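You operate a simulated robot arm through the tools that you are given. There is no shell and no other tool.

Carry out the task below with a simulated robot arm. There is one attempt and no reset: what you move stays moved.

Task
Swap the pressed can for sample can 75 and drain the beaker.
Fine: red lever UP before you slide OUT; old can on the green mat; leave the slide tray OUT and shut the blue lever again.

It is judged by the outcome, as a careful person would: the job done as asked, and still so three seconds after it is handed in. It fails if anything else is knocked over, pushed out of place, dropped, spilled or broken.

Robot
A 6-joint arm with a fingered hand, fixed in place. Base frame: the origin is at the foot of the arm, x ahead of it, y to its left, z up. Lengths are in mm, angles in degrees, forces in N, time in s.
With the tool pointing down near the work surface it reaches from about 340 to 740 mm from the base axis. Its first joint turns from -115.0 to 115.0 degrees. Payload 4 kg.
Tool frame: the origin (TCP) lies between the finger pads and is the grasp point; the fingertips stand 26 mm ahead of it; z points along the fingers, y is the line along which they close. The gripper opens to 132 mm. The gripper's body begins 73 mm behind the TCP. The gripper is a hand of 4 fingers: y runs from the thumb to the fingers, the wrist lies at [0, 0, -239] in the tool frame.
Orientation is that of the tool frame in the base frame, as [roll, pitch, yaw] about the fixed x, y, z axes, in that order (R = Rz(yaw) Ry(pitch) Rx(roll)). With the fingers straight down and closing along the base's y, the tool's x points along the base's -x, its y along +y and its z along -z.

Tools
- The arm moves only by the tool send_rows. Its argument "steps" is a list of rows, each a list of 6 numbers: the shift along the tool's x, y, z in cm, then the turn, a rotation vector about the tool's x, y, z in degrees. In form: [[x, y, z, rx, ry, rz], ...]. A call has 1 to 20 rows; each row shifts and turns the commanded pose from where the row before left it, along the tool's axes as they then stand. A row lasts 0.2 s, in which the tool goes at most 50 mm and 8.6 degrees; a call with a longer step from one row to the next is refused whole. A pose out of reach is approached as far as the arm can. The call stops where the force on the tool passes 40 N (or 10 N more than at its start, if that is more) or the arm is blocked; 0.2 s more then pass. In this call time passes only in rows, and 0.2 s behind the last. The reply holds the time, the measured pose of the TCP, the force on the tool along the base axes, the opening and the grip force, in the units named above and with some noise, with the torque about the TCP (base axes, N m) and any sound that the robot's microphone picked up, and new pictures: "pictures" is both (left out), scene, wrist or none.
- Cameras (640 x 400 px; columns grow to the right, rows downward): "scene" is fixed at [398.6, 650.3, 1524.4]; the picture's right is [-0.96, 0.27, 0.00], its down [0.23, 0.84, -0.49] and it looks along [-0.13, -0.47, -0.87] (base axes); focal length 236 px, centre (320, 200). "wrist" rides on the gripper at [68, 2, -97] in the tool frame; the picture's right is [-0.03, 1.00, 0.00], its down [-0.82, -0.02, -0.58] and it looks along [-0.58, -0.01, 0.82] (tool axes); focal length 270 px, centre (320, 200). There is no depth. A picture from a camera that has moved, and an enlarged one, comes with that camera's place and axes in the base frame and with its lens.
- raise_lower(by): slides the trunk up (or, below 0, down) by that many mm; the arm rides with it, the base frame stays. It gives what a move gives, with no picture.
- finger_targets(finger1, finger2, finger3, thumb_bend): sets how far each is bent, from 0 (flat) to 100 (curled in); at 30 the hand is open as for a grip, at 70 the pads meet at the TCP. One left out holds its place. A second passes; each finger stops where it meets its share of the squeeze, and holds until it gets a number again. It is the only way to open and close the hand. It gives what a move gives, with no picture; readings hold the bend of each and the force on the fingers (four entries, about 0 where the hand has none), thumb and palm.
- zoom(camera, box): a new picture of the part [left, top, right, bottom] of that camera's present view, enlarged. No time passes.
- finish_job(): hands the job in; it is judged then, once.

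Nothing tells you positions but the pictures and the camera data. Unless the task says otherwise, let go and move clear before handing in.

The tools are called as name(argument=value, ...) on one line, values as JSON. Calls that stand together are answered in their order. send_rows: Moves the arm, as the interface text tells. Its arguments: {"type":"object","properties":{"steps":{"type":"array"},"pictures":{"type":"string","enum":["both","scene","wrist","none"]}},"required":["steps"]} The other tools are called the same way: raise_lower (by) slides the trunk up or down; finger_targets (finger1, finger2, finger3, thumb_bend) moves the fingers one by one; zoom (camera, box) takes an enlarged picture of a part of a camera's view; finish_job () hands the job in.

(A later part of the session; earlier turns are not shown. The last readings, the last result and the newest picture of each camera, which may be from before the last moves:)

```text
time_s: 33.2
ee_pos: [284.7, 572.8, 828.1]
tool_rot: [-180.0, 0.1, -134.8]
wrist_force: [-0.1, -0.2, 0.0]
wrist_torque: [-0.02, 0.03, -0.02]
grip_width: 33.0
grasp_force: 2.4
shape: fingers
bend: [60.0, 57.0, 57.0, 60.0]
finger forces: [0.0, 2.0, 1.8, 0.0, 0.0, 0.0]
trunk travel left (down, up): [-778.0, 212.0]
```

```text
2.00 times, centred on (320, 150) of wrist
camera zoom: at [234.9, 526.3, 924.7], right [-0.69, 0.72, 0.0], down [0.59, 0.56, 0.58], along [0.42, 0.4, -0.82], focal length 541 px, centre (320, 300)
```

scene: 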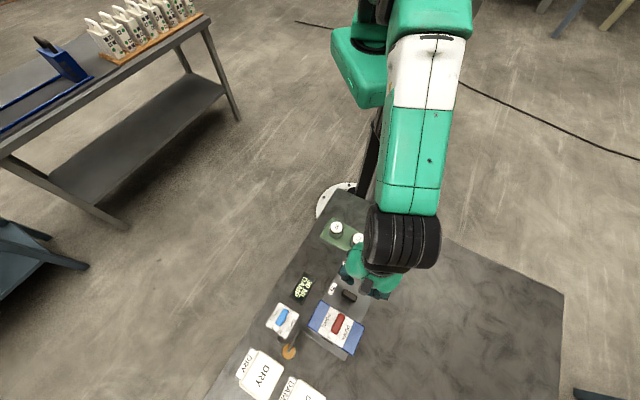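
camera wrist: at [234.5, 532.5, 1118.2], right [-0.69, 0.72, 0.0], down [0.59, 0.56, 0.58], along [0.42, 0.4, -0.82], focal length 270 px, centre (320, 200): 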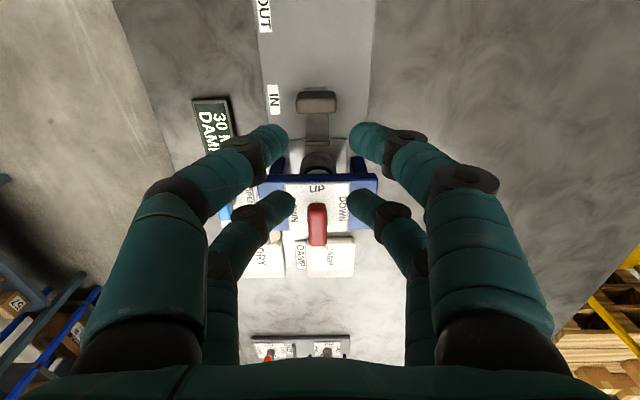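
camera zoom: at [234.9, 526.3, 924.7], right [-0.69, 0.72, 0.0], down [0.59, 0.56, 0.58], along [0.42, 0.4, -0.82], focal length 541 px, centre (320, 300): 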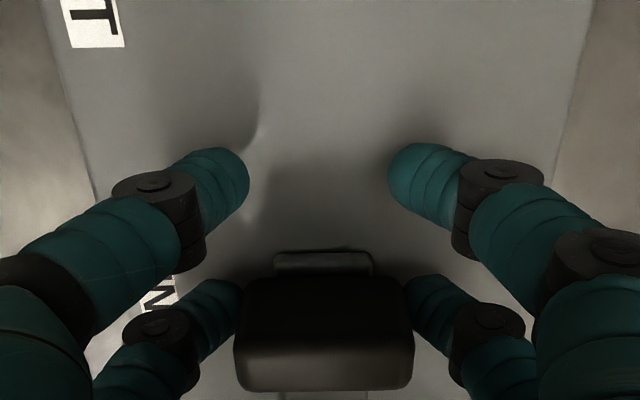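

Fingers 2 and 3 hold the handle ends. I'll tighten those two and pull the tray out toward the base.

finger_targets(finger2=68, finger3=68)

send_rows(steps=[[1.0, 0, 0, 0, 0, 0], [1.0, 0, 0, 0, 0, 0], [1.0, 0, 0, 0, 0, 0]])

```text
time_s: 34.2
ee_pos: [284.2, 573.3, 827.5]
tool_rot: [-180.0, 0.1, -134.8]
wrist_force: [-1.1, -1.1, -2.0]
wrist_torque: [-0.01, 0.02, -0.02]
grip_width: 33.1
grasp_force: 7.4
shape: fingers
bend: [60.0, 58.0, 58.0, 60.0]
finger forces: [0.0, 6.9, 6.7, 0.0, 0.0, 0.1]
trunk travel left (down, up): [-778.0, 212.0]
```

```text
time_s: 35.0
ee_pos: [263.6, 552.0, 827.5]
tool_rot: [-179.9, 0.1, -134.8]
wrist_force: [-1.5, 0.3, -0.1]
wrist_torque: [-0.03, 0.03, 0.0]
grip_width: 33.3
grasp_force: 7.4
shape: fingers
bend: [60.0, 58.0, 58.0, 60.0]
finger forces: [0.0, 7.5, 7.2, 0.0, 0.0, 0.0]
trunk travel left (down, up): [-778.0, 212.0]
camera wrist: at [214.2, 505.4, 924.3], right [-0.69, 0.72, 0.0], down [0.59, 0.56, 0.58], along [0.42, 0.4, -0.82], focal length 270 px, centre (320, 200)
```

scene: 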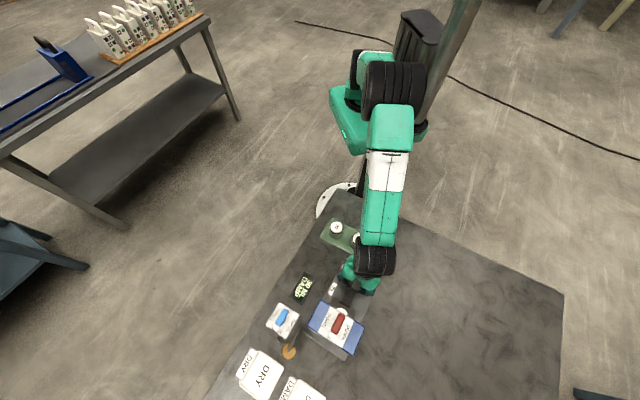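
wrist: 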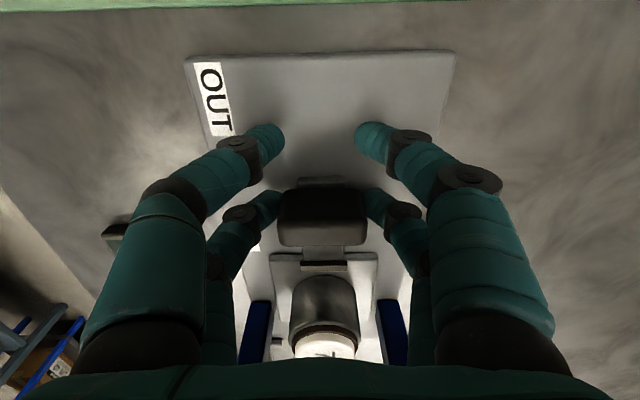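

The tray is sliding smoothly with the can on it. I'll continue toward OUT.

send_rows(steps=[[1.0, 0, 0, 0, 0, 0], [1.0, 0, 0, 0, 0, 0], [1.0, 0, 0, 0, 0, 0], [1.0, 0, 0, 0, 0, 0], [0.5, 0, 0, 0, 0, 0], [0.5, 0, 0, 0, 0, 0]])

```text
time_s: 36.4
ee_pos: [228.0, 517.2, 825.9]
tool_rot: [180.0, 0.1, -134.7]
wrist_force: [0.2, -0.2, 1.6]
wrist_torque: [-0.01, 0.0, 0.03]
grip_width: 33.2
grasp_force: 7.4
shape: fingers
bend: [60.0, 58.0, 58.0, 60.0]
finger forces: [0.0, 7.7, 7.3, 0.0, 0.1, 0.0]
trunk travel left (down, up): [-778.0, 212.0]
camera wrist: at [178.9, 470.2, 924.1], right [-0.69, 0.72, 0.0], down [0.59, 0.56, 0.58], along [0.42, 0.4, -0.82], focal length 270 px, centre (320, 200)
```

scene: 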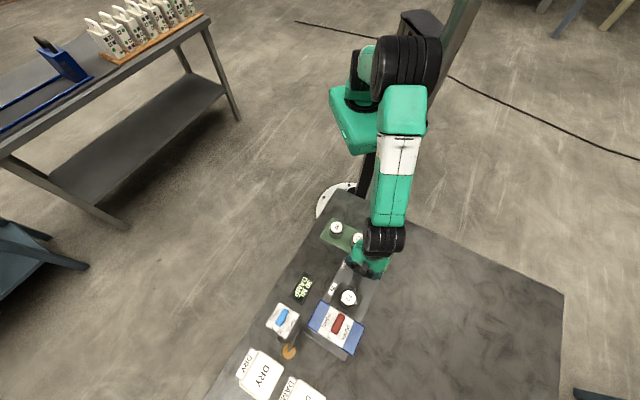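
wrist: 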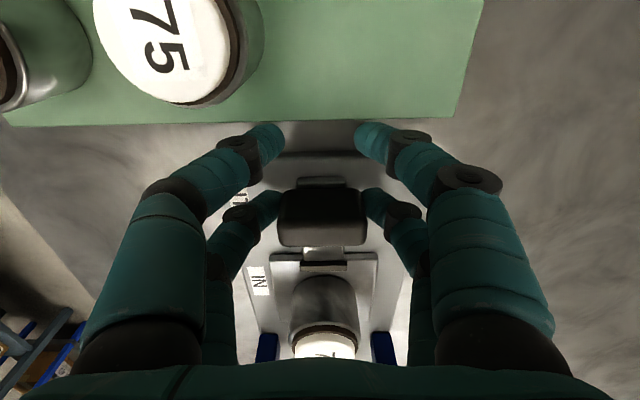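

About 79 mm of travel is done and the handle is at the OUT label. I'll creep a little further to find the end stop.

send_rows(steps=[[0.3, 0, 0, 0, 0, 0], [0.3, 0, 0, 0, 0, 0], [0.3, 0, 0, 0, 0, 0]])

zoom(camera="scene", box=[300, 210, 412, 320])

```text
time_s: 37.2
ee_pos: [224.3, 512.1, 827.4]
tool_rot: [179.9, 0.1, -134.8]
wrist_force: [6.8, 7.0, -2.1]
wrist_torque: [0.12, -0.13, 0.0]
grip_width: 33.2
grasp_force: 7.4
shape: fingers
bend: [60.0, 58.0, 58.0, 60.0]
finger forces: [0.1, 7.2, 7.4, 0.0, 0.1, 0.0]
trunk travel left (down, up): [-778.0, 212.0]
camera wrist: at [173.8, 465.0, 924.4], right [-0.69, 0.72, 0.0], down [0.59, 0.56, 0.58], along [0.42, 0.4, -0.81], focal length 270 px, centre (320, 200)
```

scene: 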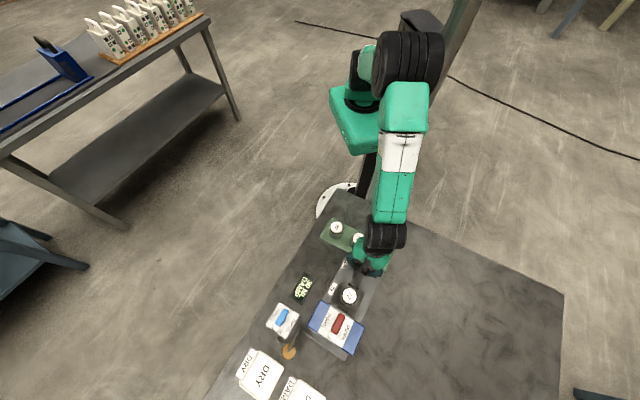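
wrist: 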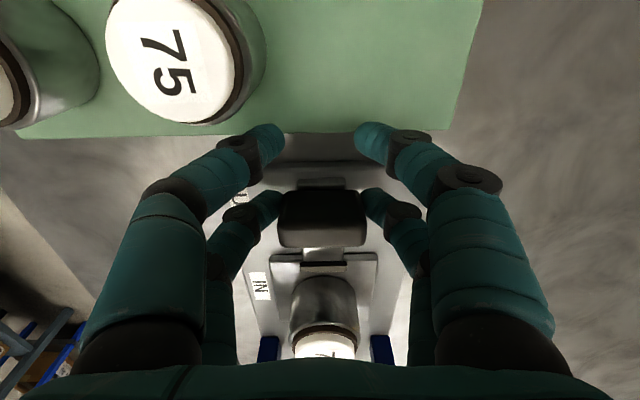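

```text
3.64 times, centred on (356, 265) of scene
camera zoom: at [398.6, 650.3, 1524.4], right [-0.96, 0.27, 0.0], down [0.23, 0.84, -0.49], along [-0.13, -0.47, -0.87], focal length 859 px, centre (189, -36)
```

zoom: 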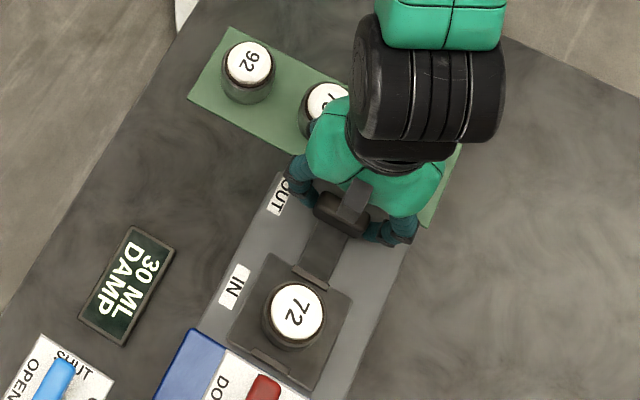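

The end stop is reached (about 10 N pull), the tray is OUT, and the old can is number 72. I'll release the handle and rise.

finger_targets(finger1=50, finger2=50, finger3=50, thumb_bend=50)

raise_lower(by=110)

send_rows(steps=[[-3, 0, 0, 0, 0, 0], [-3, 0, 0, 0, 0, 0]])

```text
time_s: 38.2
ee_pos: [221.7, 510.3, 827.3]
tool_rot: [-179.9, 0.0, -134.8]
wrist_force: [-0.6, 0.6, 0.2]
wrist_torque: [-0.03, 0.0, 0.0]
grip_width: 65.2
grasp_force: 0.2
shape: fingers
bend: [50.0, 50.0, 50.0, 50.0]
finger forces: [0.1, 0.1, 0.0, 0.0, 0.0, 0.0]
trunk travel left (down, up): [-778.0, 212.0]
```

```text
time_s: 39.6
ee_pos: [223.3, 510.7, 937.8]
tool_rot: [180.0, 0.1, -134.8]
wrist_force: [0.0, -0.4, 0.2]
wrist_torque: [-0.02, 0.0, -0.01]
grip_width: 65.1
grasp_force: 0.2
shape: fingers
bend: [50.0, 50.0, 50.0, 50.0]
finger forces: [0.1, 0.0, 0.0, 0.0, 0.0, 0.0]
trunk travel left (down, up): [-888.0, 102.0]
```

```text
time_s: 40.2
ee_pos: [265.0, 553.3, 937.5]
tool_rot: [-180.0, 0.0, -134.8]
wrist_force: [0.6, -0.9, -0.2]
wrist_torque: [0.03, 0.02, 0.0]
grip_width: 65.1
grasp_force: 0.1
shape: fingers
bend: [50.0, 50.0, 50.0, 50.0]
finger forces: [0.0, 0.0, 0.0, 0.0, 0.0, 0.1]
trunk travel left (down, up): [-888.0, 102.0]
camera wrist: at [215.7, 506.0, 1034.7], right [-0.69, 0.72, 0.0], down [0.59, 0.56, 0.58], along [0.42, 0.4, -0.82], focal length 270 px, centre (320, 200)
```

scene: 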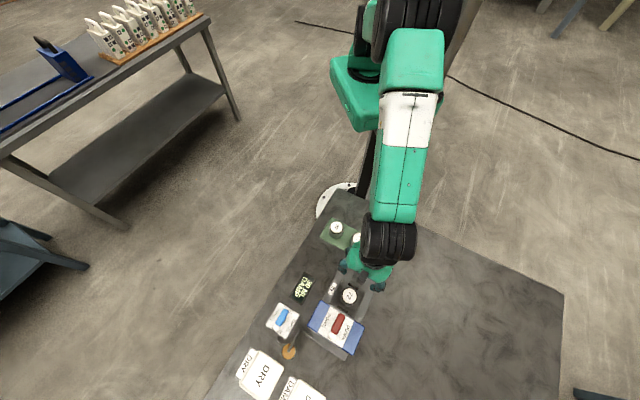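
wrist: 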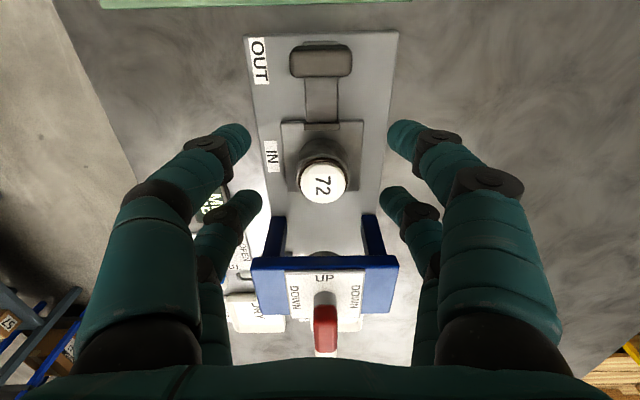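

Can 72 sits at about p=626, q=205 with its top near z≈846, and the bridge front is at p≈679, so there is room. I'll move above it and lower partway.

send_rows(steps=[[-2.4, 0.05, 0, 0, 0, 0], [-2.35, 0.05, 0, 0, 0, 0]], pictures="none")

raise_lower(by=-50)

zoom(camera="wrist", box=[160, 50, 480, 250])

```text
time_s: 40.8
ee_pos: [298.6, 588.0, 936.9]
tool_rot: [179.9, 0.0, -134.8]
wrist_force: [-0.6, 0.3, 0.7]
wrist_torque: [0.0, 0.02, -0.01]
grip_width: 65.3
grasp_force: 0.0
shape: fingers
bend: [50.0, 50.0, 50.0, 50.0]
finger forces: [0.1, 0.1, 0.1, 0.1, 0.0, 0.0]
trunk travel left (down, up): [-888.0, 102.0]
```

```text
time_s: 41.7
ee_pos: [298.6, 589.1, 886.1]
tool_rot: [180.0, 0.1, -134.8]
wrist_force: [-0.3, -0.2, -0.4]
wrist_torque: [-0.01, 0.01, -0.01]
grip_width: 65.0
grasp_force: 0.0
shape: fingers
bend: [50.0, 50.0, 50.0, 50.0]
finger forces: [0.0, 0.1, 0.1, 0.0, 0.0, 0.1]
trunk travel left (down, up): [-838.0, 152.0]
```

```text
2.00 times, centred on (320, 150) of wrist
camera zoom: at [248.6, 541.4, 984.6], right [-0.69, 0.72, 0.0], down [0.59, 0.56, 0.58], along [0.42, 0.4, -0.82], focal length 541 px, centre (320, 300)
```

zoom: 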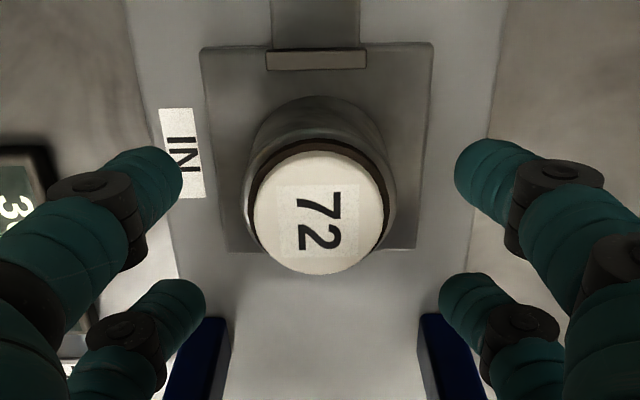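

The alignment is within about 2–3 mm. I'll correct that and lower around can 72, then close evenly.

send_rows(steps=[[0.2, 0, 0, 0, 0, 0]], pictures="none")

raise_lower(by=-51)

finger_targets(finger1=60, finger2=60, finger3=60, thumb_bend=60)

zoom(camera="wrist", box=[160, 50, 480, 250])

```text
time_s: 42.1
ee_pos: [297.3, 587.7, 888.2]
tool_rot: [-180.0, 0.1, -134.8]
wrist_force: [0.2, 0.2, -0.1]
wrist_torque: [0.01, -0.04, 0.0]
grip_width: 65.3
grasp_force: 0.0
shape: fingers
bend: [50.0, 50.0, 50.0, 50.0]
finger forces: [0.0, 0.1, 0.1, 0.0, 0.1, 0.0]
trunk travel left (down, up): [-838.0, 152.0]
```

```text
time_s: 43.0
ee_pos: [297.7, 587.3, 837.0]
tool_rot: [-179.9, 0.0, -134.7]
wrist_force: [0.5, -0.1, 0.9]
wrist_torque: [0.03, 0.0, -0.04]
grip_width: 65.2
grasp_force: 0.2
shape: fingers
bend: [50.0, 50.0, 50.0, 50.0]
finger forces: [0.0, 0.0, 0.0, 0.0, 0.0, 0.0]
trunk travel left (down, up): [-787.0, 203.0]
```

```text
time_s: 44.0
ee_pos: [297.3, 587.7, 836.2]
tool_rot: [-180.0, 0.1, -134.8]
wrist_force: [0.4, 0.5, -0.5]
wrist_torque: [0.01, 0.0, -0.02]
grip_width: 33.2
grasp_force: 1.8
shape: fingers
bend: [60.0, 58.0, 58.0, 60.0]
finger forces: [0.1, 1.0, 1.2, 0.1, 0.1, 0.1]
trunk travel left (down, up): [-787.0, 203.0]
```

```text
2.00 times, centred on (320, 150) of wrist
camera zoom: at [247.7, 540.4, 933.5], right [-0.69, 0.72, 0.0], down [0.59, 0.56, 0.58], along [0.42, 0.4, -0.82], focal length 541 px, centre (320, 300)
```

zoom: 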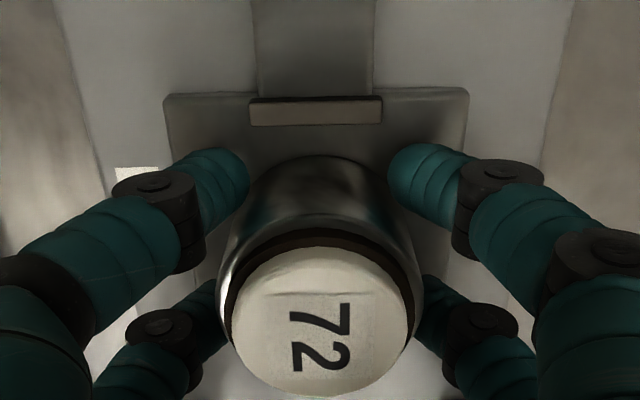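

Only the far finger pair touches, so the can sits slightly further out than the hand's centre. I'll reopen, shift 4 mm outward and close again.

finger_targets(finger1=54, finger2=54, finger3=54, thumb_bend=54)

send_rows(steps=[[-0.4, 0, 0, 0, 0, 0]], pictures="none")

finger_targets(finger1=60, finger2=60, finger3=60, thumb_bend=60)

zoom(camera="wrist", box=[160, 50, 480, 250])

```text
time_s: 45.0
ee_pos: [298.0, 586.8, 836.3]
tool_rot: [179.9, 0.1, -134.8]
wrist_force: [-0.1, 0.0, -0.3]
wrist_torque: [0.01, -0.02, 0.0]
grip_width: 51.5
grasp_force: 0.2
shape: fingers
bend: [54.0, 54.0, 54.0, 54.0]
finger forces: [0.1, 0.0, 0.1, 0.0, 0.1, 0.0]
trunk travel left (down, up): [-787.0, 203.0]
```

```text
time_s: 45.4
ee_pos: [300.9, 591.1, 835.0]
tool_rot: [179.9, 0.1, -134.9]
wrist_force: [0.5, 0.2, 0.2]
wrist_torque: [-0.01, 0.01, -0.04]
grip_width: 51.8
grasp_force: 0.0
shape: fingers
bend: [54.0, 54.0, 54.0, 54.0]
finger forces: [0.0, 0.0, 0.0, 0.0, 0.0, 0.0]
trunk travel left (down, up): [-787.0, 203.0]
```

```text
time_s: 46.4
ee_pos: [299.2, 590.5, 835.6]
tool_rot: [180.0, 0.0, -134.8]
wrist_force: [0.5, 0.4, 0.0]
wrist_torque: [0.03, -0.04, -0.01]
grip_width: 34.2
grasp_force: 1.0
shape: fingers
bend: [59.0, 59.0, 59.0, 60.0]
finger forces: [0.3, 0.7, 0.6, 0.1, 0.4, 0.0]
trunk travel left (down, up): [-787.0, 203.0]
```

```text
2.00 times, centred on (320, 150) of wrist
camera zoom: at [250.4, 542.7, 933.0], right [-0.69, 0.72, 0.0], down [0.59, 0.56, 0.58], along [0.42, 0.4, -0.82], focal length 541 px, centre (320, 300)
```

zoom: 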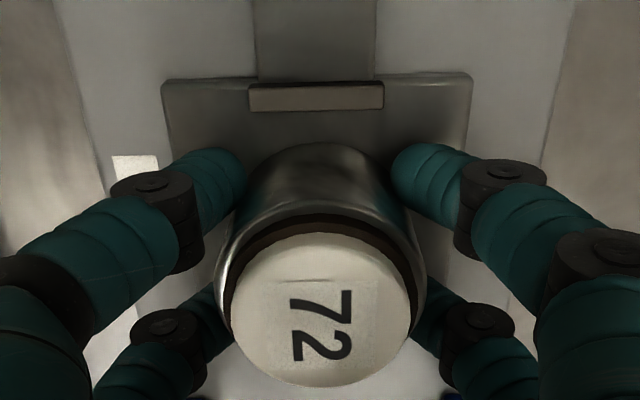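

All four fingers now touch evenly. I'll record this pose (299, 590.5, 835.6) as the tray position, tighten, and lift a little.

finger_targets(finger1=67, finger2=67, finger3=67, thumb_bend=67)

raise_lower(by=30)

zoom(camera="wrist", box=[0, 0, 640, 400])

```text
time_s: 47.4
ee_pos: [300.2, 589.7, 835.8]
tool_rot: [179.9, 0.2, -134.8]
wrist_force: [0.9, 0.5, 0.1]
wrist_torque: [0.01, 0.01, 0.04]
grip_width: 28.7
grasp_force: 9.7
shape: fingers
bend: [61.0, 59.0, 60.0, 64.0]
finger forces: [4.2, 6.1, 4.6, 0.0, 4.9, 0.0]
trunk travel left (down, up): [-787.0, 203.0]
```

```text
time_s: 48.2
ee_pos: [300.0, 589.9, 867.4]
tool_rot: [179.9, 0.2, -134.8]
wrist_force: [0.5, 0.3, -1.0]
wrist_torque: [-0.02, 0.03, 0.04]
grip_width: 28.8
grasp_force: 9.8
shape: fingers
bend: [61.0, 59.0, 60.0, 64.0]
finger forces: [4.2, 6.1, 4.7, 0.0, 4.8, 0.0]
trunk travel left (down, up): [-817.0, 173.0]
```

```text
1.00 times, centred on (320, 200) of wrist (not enlarged: the box is as wide or as high as the picture)
camera zoom: at [250.4, 542.8, 962.9], right [-0.69, 0.72, 0.0], down [0.59, 0.56, 0.58], along [0.42, 0.4, -0.82], focal length 270 px, centre (320, 200)
```

zoom: 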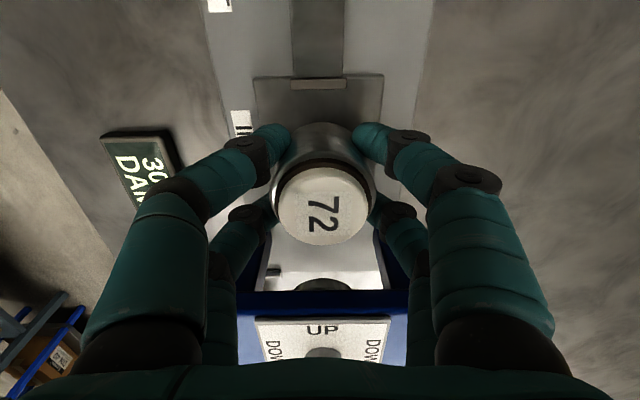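

Can 72 is lifted cleanly. I'll rise higher, carry it over to the free end of the mat (target p≈461, q≈240), and look before lowering.

raise_lower(by=55)

send_rows(steps=[[2.8, 0.58, 0, 0, 0, 0], [2.8, 0.58, 0, 0, 0, 0], [2.8, 0.58, 0, 0, 0, 0], [2.8, 0.58, 0, 0, 0, 0], [2.8, 0.58, 0, 0, 0, 0], [2.8, 0.58, 0, 0, 0, 0]])

zoom(camera="scene", box=[300, 200, 428, 280])

```text
time_s: 49.1
ee_pos: [300.4, 588.9, 920.8]
tool_rot: [-180.0, 0.0, -134.9]
wrist_force: [-0.1, -0.3, -1.7]
wrist_torque: [0.0, 0.0, 0.02]
grip_width: 28.9
grasp_force: 9.6
shape: fingers
bend: [61.0, 59.0, 60.0, 64.0]
finger forces: [4.1, 6.0, 4.7, 0.0, 4.8, 0.0]
trunk travel left (down, up): [-872.0, 118.0]
```

```text
time_s: 50.5
ee_pos: [156.6, 494.9, 923.8]
tool_rot: [180.0, 0.2, -134.9]
wrist_force: [-0.2, -0.2, -1.2]
wrist_torque: [-0.01, 0.02, 0.0]
grip_width: 28.6
grasp_force: 9.8
shape: fingers
bend: [61.0, 60.0, 60.0, 64.0]
finger forces: [4.3, 6.1, 4.7, 0.0, 4.7, 0.0]
trunk travel left (down, up): [-872.0, 118.0]
camera wrist: at [107.6, 447.9, 1020.0], right [-0.69, 0.72, 0.0], down [0.59, 0.56, 0.58], along [0.42, 0.4, -0.82], focal length 270 px, centre (320, 200)
```

scene: 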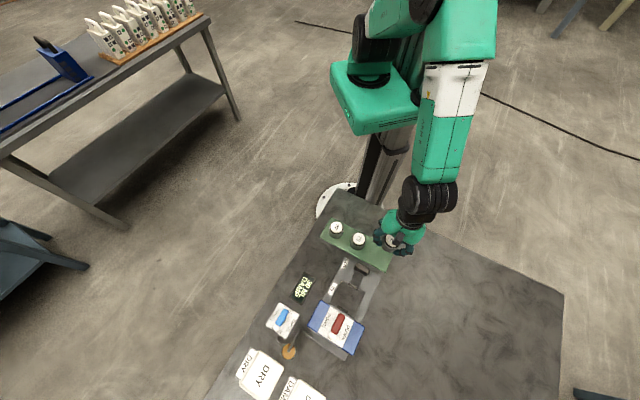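
wrist: 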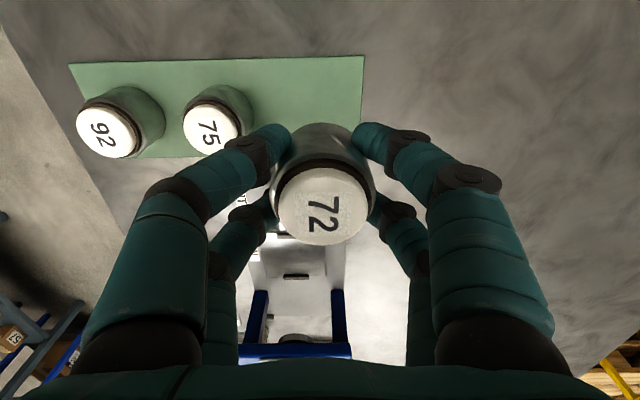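

```text
5.00 times, centred on (364, 240) of scene
camera zoom: at [398.6, 650.3, 1524.4], right [-0.96, 0.27, 0.0], down [0.23, 0.84, -0.49], along [-0.13, -0.47, -0.87], focal length 1181 px, centre (100, 0)
```

zoom: 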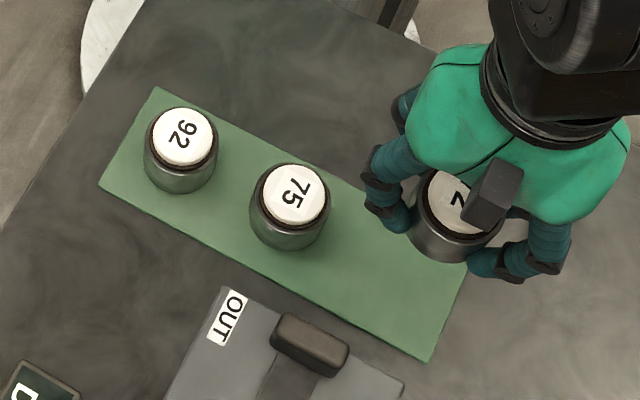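

The TCP is at p≈461, q≈239, centred over the free part of the mat (p 422–503, q up to 274) and about 78 mm from can 75. I'll lower, then creep to contact.

raise_lower(by=-94)

zoom(camera="wrist", box=[0, 0, 640, 400])

zoom(camera="scene", box=[340, 220, 420, 270])

```text
time_s: 51.8
ee_pos: [158.4, 494.2, 830.0]
tool_rot: [180.0, 0.1, -134.8]
wrist_force: [-0.5, -0.5, -1.1]
wrist_torque: [0.02, 0.02, 0.01]
grip_width: 28.7
grasp_force: 9.7
shape: fingers
bend: [61.0, 60.0, 60.0, 64.0]
finger forces: [4.3, 6.1, 4.8, 0.0, 4.6, 0.0]
trunk travel left (down, up): [-778.0, 212.0]
```

```text
1.00 times, centred on (320, 200) of wrist (not enlarged: the box is as wide or as high as the picture)
camera zoom: at [108.0, 448.3, 926.0], right [-0.69, 0.72, 0.0], down [0.59, 0.56, 0.58], along [0.42, 0.4, -0.82], focal length 270 px, centre (320, 200)
```

zoom: 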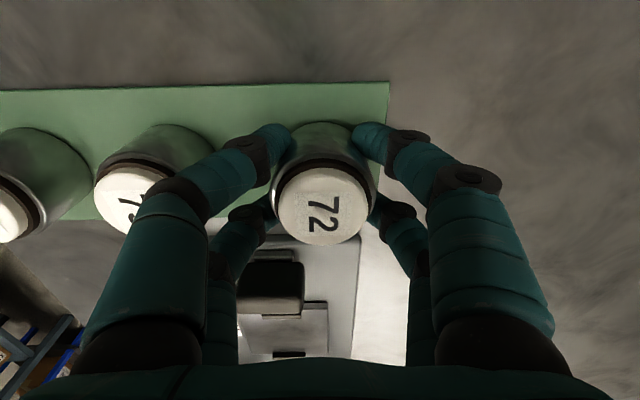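

```text
8.00 times, centred on (380, 245) of scene
camera zoom: at [398.6, 650.3, 1524.4], right [-0.96, 0.27, 0.0], down [0.23, 0.84, -0.49], along [-0.13, -0.47, -0.87], focal length 1890 px, centre (-160, -160)
```

zoom: 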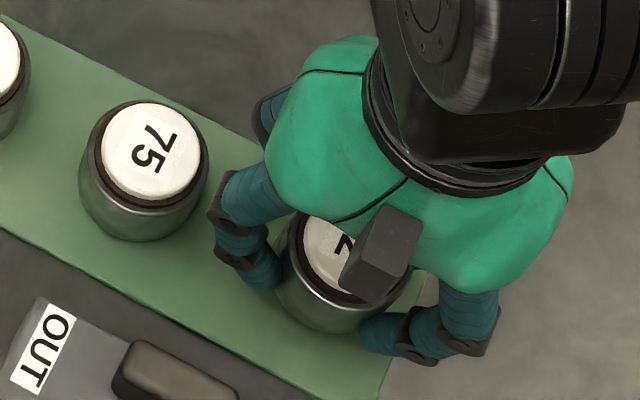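

No contact yet. I'll creep down.

raise_lower(by=-5)

raise_lower(by=-2.5)

raise_lower(by=-1.5)

```text
time_s: 52.4
ee_pos: [157.6, 495.3, 824.1]
tool_rot: [-180.0, 0.1, -134.8]
wrist_force: [0.1, -0.3, -1.7]
wrist_torque: [0.01, 0.0, 0.01]
grip_width: 28.8
grasp_force: 10.2
shape: fingers
bend: [61.0, 60.0, 60.0, 64.0]
finger forces: [4.3, 6.2, 4.8, 0.0, 4.8, 0.1]
trunk travel left (down, up): [-773.0, 217.0]
```

```text
time_s: 52.9
ee_pos: [156.9, 494.2, 821.2]
tool_rot: [180.0, 0.1, -134.7]
wrist_force: [0.2, -0.6, -1.2]
wrist_torque: [0.04, 0.01, -0.02]
grip_width: 28.6
grasp_force: 10.0
shape: fingers
bend: [61.0, 60.0, 60.0, 64.0]
finger forces: [4.5, 6.3, 5.2, 0.0, 5.1, 0.0]
trunk travel left (down, up): [-770.0, 220.0]
```

```text
time_s: 53.4
ee_pos: [156.9, 494.7, 820.5]
tool_rot: [179.9, 0.2, -134.9]
wrist_force: [-1.1, -1.0, 6.0]
wrist_torque: [0.0, 0.04, 0.0]
grip_width: 28.3
grasp_force: 11.1
shape: fingers
bend: [61.0, 60.0, 61.0, 64.0]
finger forces: [4.9, 6.9, 5.8, 0.0, 5.4, 0.1]
trunk travel left (down, up): [-769.0, 221.0]
```

The can has touched down at TCP z≈820.7. I'll release gently, then rise straight up.

finger_targets(finger1=53, finger2=53, finger3=53, thumb_bend=53)

raise_lower(by=80)

zoom(camera="wrist", box=[0, 0, 640, 400])

```text
time_s: 54.4
ee_pos: [157.6, 494.9, 819.8]
tool_rot: [-180.0, 0.1, -134.8]
wrist_force: [-0.2, 0.0, 0.4]
wrist_torque: [-0.03, 0.02, -0.02]
grip_width: 55.3
grasp_force: 0.1
shape: fingers
bend: [53.0, 53.0, 53.0, 53.0]
finger forces: [0.1, 0.1, 0.0, 0.0, 0.0, 0.0]
trunk travel left (down, up): [-769.0, 221.0]
```

```text
time_s: 55.6
ee_pos: [157.8, 496.1, 899.0]
tool_rot: [-180.0, 0.1, -134.8]
wrist_force: [0.8, -0.2, -0.1]
wrist_torque: [0.01, -0.05, 0.01]
grip_width: 55.0
grasp_force: 0.0
shape: fingers
bend: [53.0, 53.0, 53.0, 53.0]
finger forces: [0.0, 0.0, 0.0, 0.1, 0.1, 0.0]
trunk travel left (down, up): [-849.0, 141.0]
```

```text
1.00 times, centred on (320, 200) of wrist (not enlarged: the box is as wide or as high as the picture)
camera zoom: at [108.0, 448.4, 996.8], right [-0.69, 0.72, 0.0], down [0.59, 0.56, 0.58], along [0.42, 0.4, -0.82], focal length 270 px, centre (320, 200)
```

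zoom: 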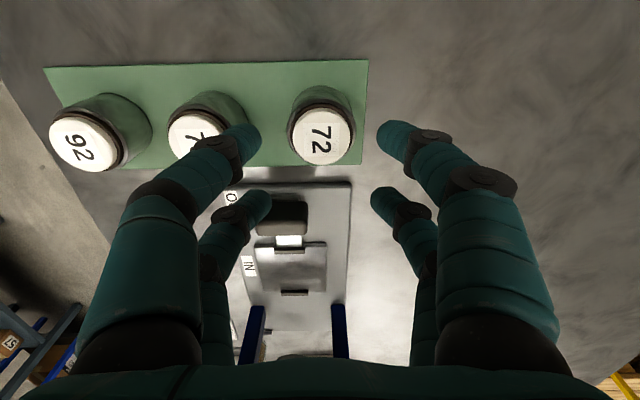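

Can 72 stands upright on the mat. I'll move above can 75 and check alignment.

send_rows(steps=[[0, -4.0, 0, 0, 0, 0], [0, -4.0, 0, 0, 0, 0]])

zoom(camera="wrist", box=[160, 50, 480, 250])

```text
time_s: 56.2
ee_pos: [213.5, 438.3, 897.7]
tool_rot: [179.9, 0.0, -134.8]
wrist_force: [0.6, 1.1, 0.6]
wrist_torque: [0.01, -0.02, 0.02]
grip_width: 55.5
grasp_force: 0.1
shape: fingers
bend: [53.0, 53.0, 53.0, 53.0]
finger forces: [0.0, 0.0, 0.1, 0.0, 0.1, 0.1]
trunk travel left (down, up): [-849.0, 141.0]
camera wrist: at [163.9, 391.0, 995.2], right [-0.69, 0.72, 0.0], down [0.59, 0.56, 0.58], along [0.42, 0.4, -0.82], focal length 270 px, centre (320, 200)
```

scene: 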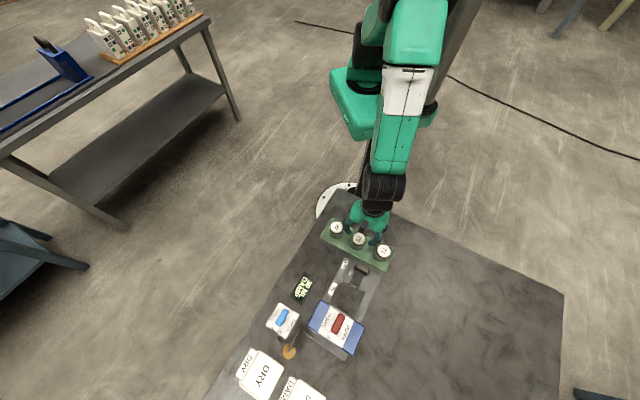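
wrist: 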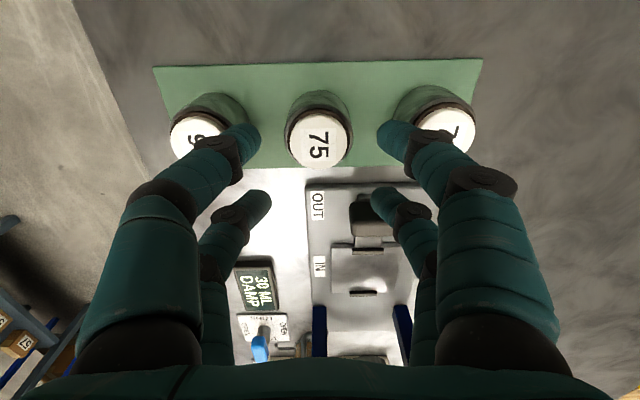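

```text
2.00 times, centred on (320, 150) of wrist
camera zoom: at [163.9, 391.0, 995.2], right [-0.69, 0.72, 0.0], down [0.59, 0.56, 0.58], along [0.42, 0.4, -0.82], focal length 541 px, centre (320, 300)
```

zoom: 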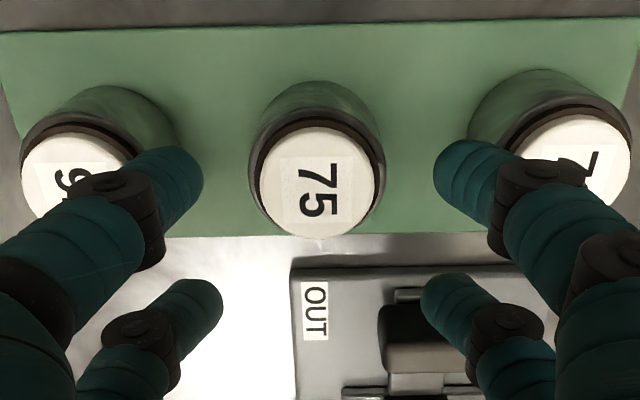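

Compared with how can 72 looked after its centred release, can 75 needs about −2 mm sideways and +2.3 mm outward. I'll correct and lower around it.

send_rows(steps=[[-0.23, -0.2, 0, 0, 0, 0]], pictures="none")

raise_lower(by=-55)

zoom(camera="wrist", box=[160, 50, 480, 250])

```text
time_s: 56.6
ee_pos: [215.8, 438.4, 899.8]
tool_rot: [-180.0, 0.1, -134.8]
wrist_force: [0.6, 0.4, 0.2]
wrist_torque: [0.02, 0.06, -0.01]
grip_width: 55.4
grasp_force: 0.0
shape: fingers
bend: [53.0, 53.0, 53.0, 53.0]
finger forces: [0.0, 0.0, 0.0, 0.0, 0.0, 0.0]
trunk travel left (down, up): [-849.0, 141.0]
```

```text
time_s: 57.5
ee_pos: [215.9, 439.2, 845.9]
tool_rot: [-180.0, 0.1, -134.8]
wrist_force: [0.0, -0.8, -0.2]
wrist_torque: [0.01, 0.04, 0.0]
grip_width: 55.4
grasp_force: 0.1
shape: fingers
bend: [53.0, 53.0, 53.0, 53.0]
finger forces: [0.0, 0.0, 0.0, 0.1, 0.0, 0.0]
trunk travel left (down, up): [-794.0, 196.0]
```

```text
2.00 times, centred on (320, 150) of wrist
camera zoom: at [166.8, 391.7, 941.0], right [-0.69, 0.72, 0.0], down [0.59, 0.56, 0.58], along [0.42, 0.4, -0.82], focal length 541 px, centre (320, 300)
```

zoom: 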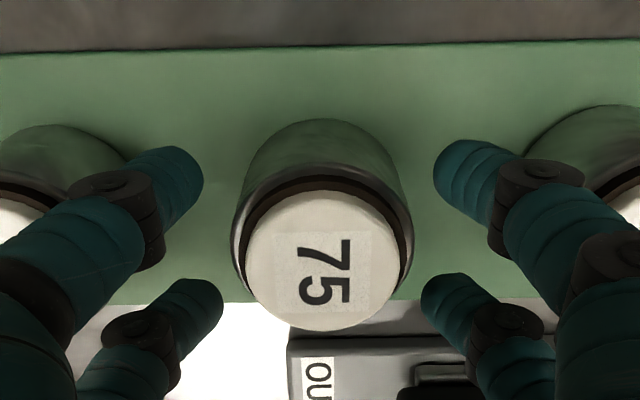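

Well centred. I'll lower to the grip height and close softly to check even contact.

raise_lower(by=-23)

finger_targets(finger1=60, finger2=60, finger3=60, thumb_bend=60)

zoom(camera="wrist", box=[160, 50, 480, 250])

```text
time_s: 58.2
ee_pos: [216.3, 439.5, 820.5]
tool_rot: [-180.0, 0.1, -134.7]
wrist_force: [-0.2, -0.3, 0.5]
wrist_torque: [0.0, -0.01, 0.01]
grip_width: 55.2
grasp_force: 0.0
shape: fingers
bend: [53.0, 53.0, 53.0, 53.0]
finger forces: [0.0, 0.1, 0.0, 0.1, 0.0, 0.1]
trunk travel left (down, up): [-771.0, 219.0]
```

```text
time_s: 59.2
ee_pos: [216.1, 438.6, 820.7]
tool_rot: [180.0, 0.1, -134.8]
wrist_force: [-0.4, -0.4, 0.4]
wrist_torque: [0.01, 0.05, -0.01]
grip_width: 33.6
grasp_force: 0.9
shape: fingers
bend: [59.0, 59.0, 59.0, 60.0]
finger forces: [0.3, 0.9, 0.6, 0.0, 0.1, 0.1]
trunk travel left (down, up): [-771.0, 219.0]
```

```text
2.00 times, centred on (320, 150) of wrist
camera zoom: at [166.8, 391.9, 918.0], right [-0.69, 0.72, 0.0], down [0.59, 0.56, 0.58], along [0.42, 0.4, -0.82], focal length 541 px, centre (320, 300)
```

zoom: 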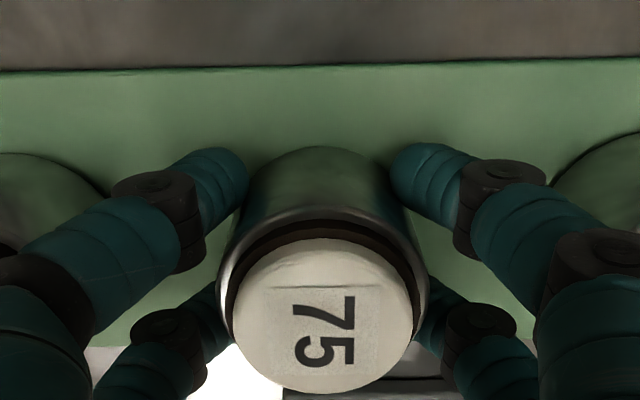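

Even contact, the same as before. I'll tighten, lift, and carry can 75 above the tray position.

finger_targets(finger1=67, finger2=67, finger3=67, thumb_bend=67)

raise_lower(by=100)

send_rows(steps=[[-2.77, 0.8, 0, 0, 0, 0], [-2.77, 0.8, 0, 0, 0, 0], [-2.77, 0.8, 0, 0, 0, 0], [-2.77, 0.8, 0, 0, 0, 0], [-2.77, 0.8, 0, 0, 0, 0], [-2.77, 0.78, 0, 0, 0, 0]])

```text
time_s: 60.2
ee_pos: [216.0, 439.9, 820.0]
tool_rot: [179.8, 0.1, -134.8]
wrist_force: [0.1, -0.4, 0.8]
wrist_torque: [-0.03, 0.0, -0.01]
grip_width: 27.4
grasp_force: 9.6
shape: fingers
bend: [61.0, 59.0, 60.0, 64.0]
finger forces: [3.8, 6.0, 4.8, 0.1, 4.5, 0.0]
trunk travel left (down, up): [-771.0, 219.0]
```

```text
time_s: 61.5
ee_pos: [216.6, 438.5, 919.1]
tool_rot: [-179.9, 0.1, -134.8]
wrist_force: [0.0, 1.1, -2.2]
wrist_torque: [0.02, 0.0, 0.04]
grip_width: 27.4
grasp_force: 9.9
shape: fingers
bend: [61.0, 59.0, 60.0, 64.0]
finger forces: [3.8, 6.0, 4.9, 0.0, 4.6, 0.0]
trunk travel left (down, up): [-871.0, 119.0]
```

```text
time_s: 63.0
ee_pos: [301.8, 591.9, 921.8]
tool_rot: [-180.0, 0.0, -134.8]
wrist_force: [0.6, -0.5, -2.0]
wrist_torque: [0.0, 0.01, -0.02]
grip_width: 27.0
grasp_force: 9.8
shape: fingers
bend: [61.0, 59.0, 60.0, 64.0]
finger forces: [3.9, 6.2, 5.0, 0.0, 4.4, 0.0]
trunk travel left (down, up): [-871.0, 119.0]
camera wrist: at [252.3, 543.8, 1018.4], right [-0.69, 0.72, 0.0], down [0.59, 0.56, 0.58], along [0.42, 0.4, -0.82], focal length 270 px, centre (320, 200)
```

scene: 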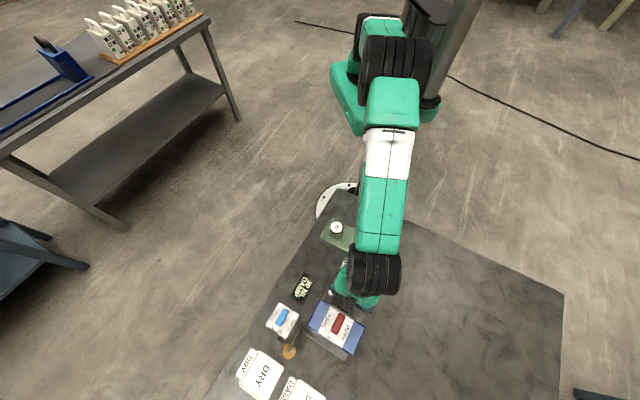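
wrist: 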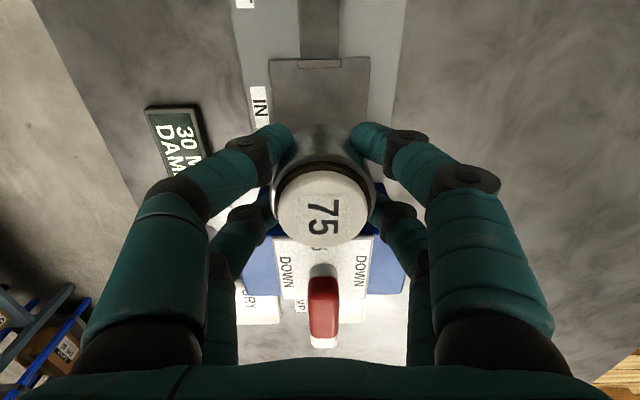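

I'm about 2 mm too far out, so I'll correct and lower can 75 over the tray, checking before contact.

send_rows(steps=[[0.2, 0, 0, 0, 0, 0]], pictures="none")

raise_lower(by=-76)

zoom(camera="wrist", box=[160, 50, 480, 250])

zoom(camera="scene", box=[300, 240, 412, 320])

```text
time_s: 63.4
ee_pos: [299.4, 588.2, 921.3]
tool_rot: [180.0, 0.1, -134.8]
wrist_force: [0.8, -0.4, -1.3]
wrist_torque: [0.01, 0.01, -0.01]
grip_width: 27.3
grasp_force: 9.6
shape: fingers
bend: [61.0, 59.0, 60.0, 64.0]
finger forces: [3.9, 6.0, 5.1, 0.1, 4.4, 0.0]
trunk travel left (down, up): [-871.0, 119.0]
```

```text
time_s: 64.5
ee_pos: [299.0, 589.1, 845.2]
tool_rot: [180.0, 0.1, -134.8]
wrist_force: [-0.1, 0.0, -0.9]
wrist_torque: [0.0, 0.01, -0.02]
grip_width: 26.9
grasp_force: 9.9
shape: fingers
bend: [61.0, 59.0, 60.0, 64.0]
finger forces: [3.9, 6.1, 5.0, 0.1, 4.3, 0.1]
trunk travel left (down, up): [-795.0, 195.0]
```

```text
2.00 times, centred on (320, 150) of wrist
camera zoom: at [249.8, 541.7, 942.9], right [-0.69, 0.72, 0.0], down [0.59, 0.56, 0.58], along [0.42, 0.4, -0.82], focal length 541 px, centre (320, 300)
```

zoom: 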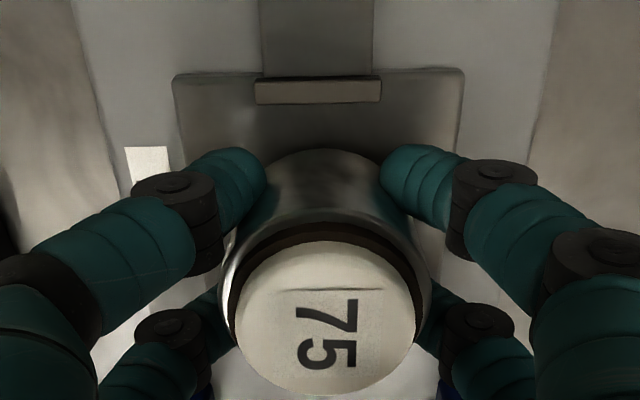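

```text
5.00 times, centred on (356, 280) of scene
camera zoom: at [398.6, 650.3, 1524.4], right [-0.96, 0.27, 0.0], down [0.23, 0.84, -0.49], along [-0.13, -0.47, -0.87], focal length 1181 px, centre (140, -200)
```

zoom: 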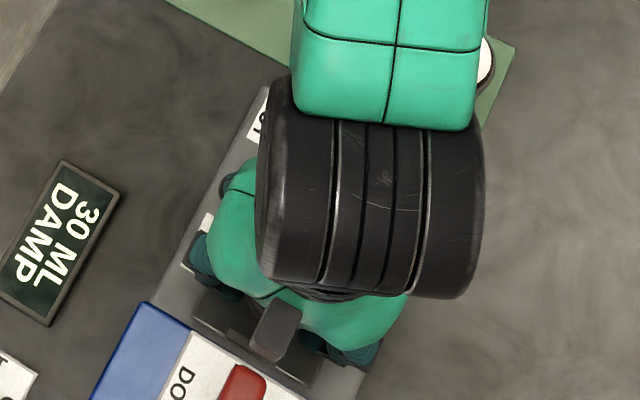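

The tray framing matches the earlier view of can 72, so I'll creep down to contact.

raise_lower(by=-7)

raise_lower(by=-1.5)

raise_lower(by=-1)

```text
time_s: 65.0
ee_pos: [299.8, 587.8, 838.6]
tool_rot: [-179.9, 0.1, -134.8]
wrist_force: [0.5, -0.3, -1.3]
wrist_torque: [0.01, -0.04, 0.03]
grip_width: 27.1
grasp_force: 9.4
shape: fingers
bend: [61.0, 59.0, 60.0, 64.0]
finger forces: [3.9, 6.1, 5.0, 0.0, 4.4, 0.0]
trunk travel left (down, up): [-788.0, 202.0]
```

```text
time_s: 65.5
ee_pos: [299.2, 588.9, 837.1]
tool_rot: [-179.9, 0.1, -134.8]
wrist_force: [-0.3, -0.4, -0.9]
wrist_torque: [0.01, 0.01, 0.01]
grip_width: 27.2
grasp_force: 9.4
shape: fingers
bend: [61.0, 59.0, 60.0, 64.0]
finger forces: [3.9, 6.2, 5.0, 0.0, 4.4, 0.0]
trunk travel left (down, up): [-786.0, 204.0]
```

```text
time_s: 66.1
ee_pos: [298.4, 589.0, 835.5]
tool_rot: [179.9, 0.1, -134.8]
wrist_force: [0.1, 0.5, -1.0]
wrist_torque: [0.0, 0.01, -0.01]
grip_width: 27.1
grasp_force: 9.7
shape: fingers
bend: [61.0, 59.0, 60.0, 64.0]
finger forces: [3.8, 6.1, 5.0, 0.1, 4.4, 0.0]
trunk travel left (down, up): [-786.0, 205.0]
```

raise_lower(by=-1)

raise_lower(by=-1)

```text
time_s: 66.6
ee_pos: [299.2, 587.9, 833.8]
tool_rot: [-180.0, 0.1, -134.8]
wrist_force: [-0.4, -0.2, -1.1]
wrist_torque: [-0.02, -0.04, -0.02]
grip_width: 26.9
grasp_force: 9.1
shape: fingers
bend: [61.0, 59.0, 60.0, 64.0]
finger forces: [3.8, 6.0, 5.0, 0.0, 4.5, 0.1]
trunk travel left (down, up): [-784.0, 206.0]
```

```text
time_s: 67.1
ee_pos: [299.1, 589.1, 834.9]
tool_rot: [-179.9, 0.1, -134.8]
wrist_force: [0.1, -0.6, -0.1]
wrist_torque: [0.02, 0.02, 0.0]
grip_width: 26.9
grasp_force: 10.0
shape: fingers
bend: [61.0, 60.0, 60.0, 64.0]
finger forces: [4.1, 6.2, 5.2, 0.1, 4.6, 0.0]
trunk travel left (down, up): [-784.0, 207.0]
```

The force is just starting to rise, meaning first contact. One more small step.

raise_lower(by=-0.8)

```text
time_s: 67.6
ee_pos: [298.3, 589.0, 834.5]
tool_rot: [180.0, 0.0, -134.8]
wrist_force: [0.3, 0.3, 2.6]
wrist_torque: [0.05, -0.02, -0.01]
grip_width: 27.0
grasp_force: 10.0
shape: fingers
bend: [62.0, 60.0, 60.0, 64.0]
finger forces: [4.4, 6.6, 5.5, 0.0, 4.7, 0.0]
trunk travel left (down, up): [-783.0, 207.0]
```

Can 75 is seated on the tray. I'll release it, rise straight up, and check.

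finger_targets(finger1=52, finger2=52, finger3=52, thumb_bend=52)

raise_lower(by=150)

zoom(camera="wrist", box=[200, 0, 440, 240])

zoom(camera="wrist", box=[0, 0, 640, 400])

```text
time_s: 68.6
ee_pos: [299.4, 588.3, 832.5]
tool_rot: [179.9, 0.1, -134.8]
wrist_force: [-0.5, -0.2, 0.5]
wrist_torque: [0.02, 0.01, 0.0]
grip_width: 58.5
grasp_force: 0.1
shape: fingers
bend: [52.0, 52.0, 52.0, 52.0]
finger forces: [0.0, 0.0, 0.0, 0.0, 0.1, 0.1]
trunk travel left (down, up): [-783.0, 207.0]
```

```text
time_s: 70.3
ee_pos: [300.3, 589.0, 983.1]
tool_rot: [-179.9, 0.0, -134.8]
wrist_force: [-0.1, -0.6, 0.2]
wrist_torque: [0.01, -0.02, 0.0]
grip_width: 58.7
grasp_force: 0.0
shape: fingers
bend: [52.0, 52.0, 52.0, 52.0]
finger forces: [0.0, 0.0, 0.0, 0.0, 0.0, 0.0]
trunk travel left (down, up): [-933.0, 57.0]
```

```text
1.67 times, centred on (320, 120) of wrist
camera zoom: at [249.8, 541.8, 1080.4], right [-0.69, 0.72, 0.0], down [0.59, 0.56, 0.58], along [0.42, 0.4, -0.82], focal length 450 px, centre (320, 333)
```

zoom: 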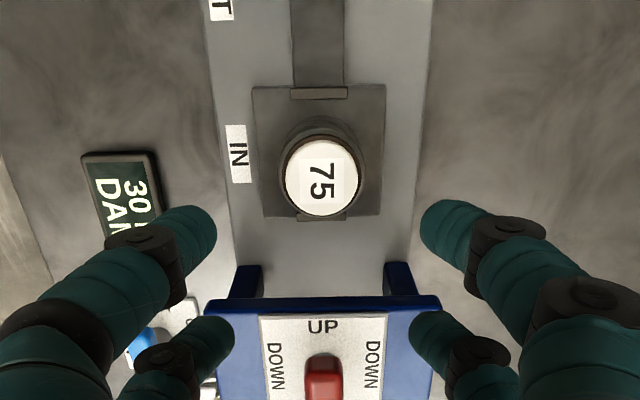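

```text
1.00 times, centred on (320, 200) of wrist (not enlarged: the box is as wide or as high as the picture)
camera zoom: at [249.8, 541.8, 1080.4], right [-0.69, 0.72, 0.0], down [0.59, 0.56, 0.58], along [0.42, 0.4, -0.82], focal length 270 px, centre (320, 200)
```

zoom: 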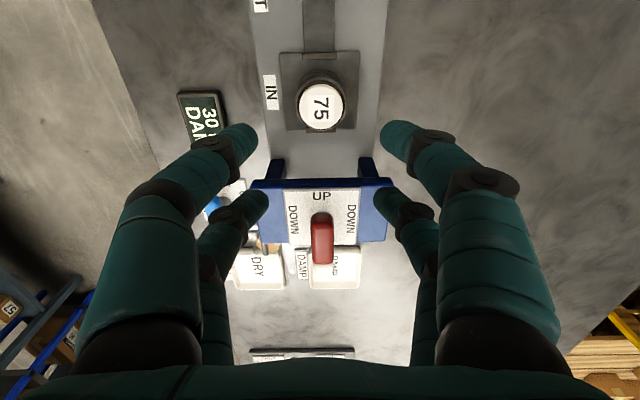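

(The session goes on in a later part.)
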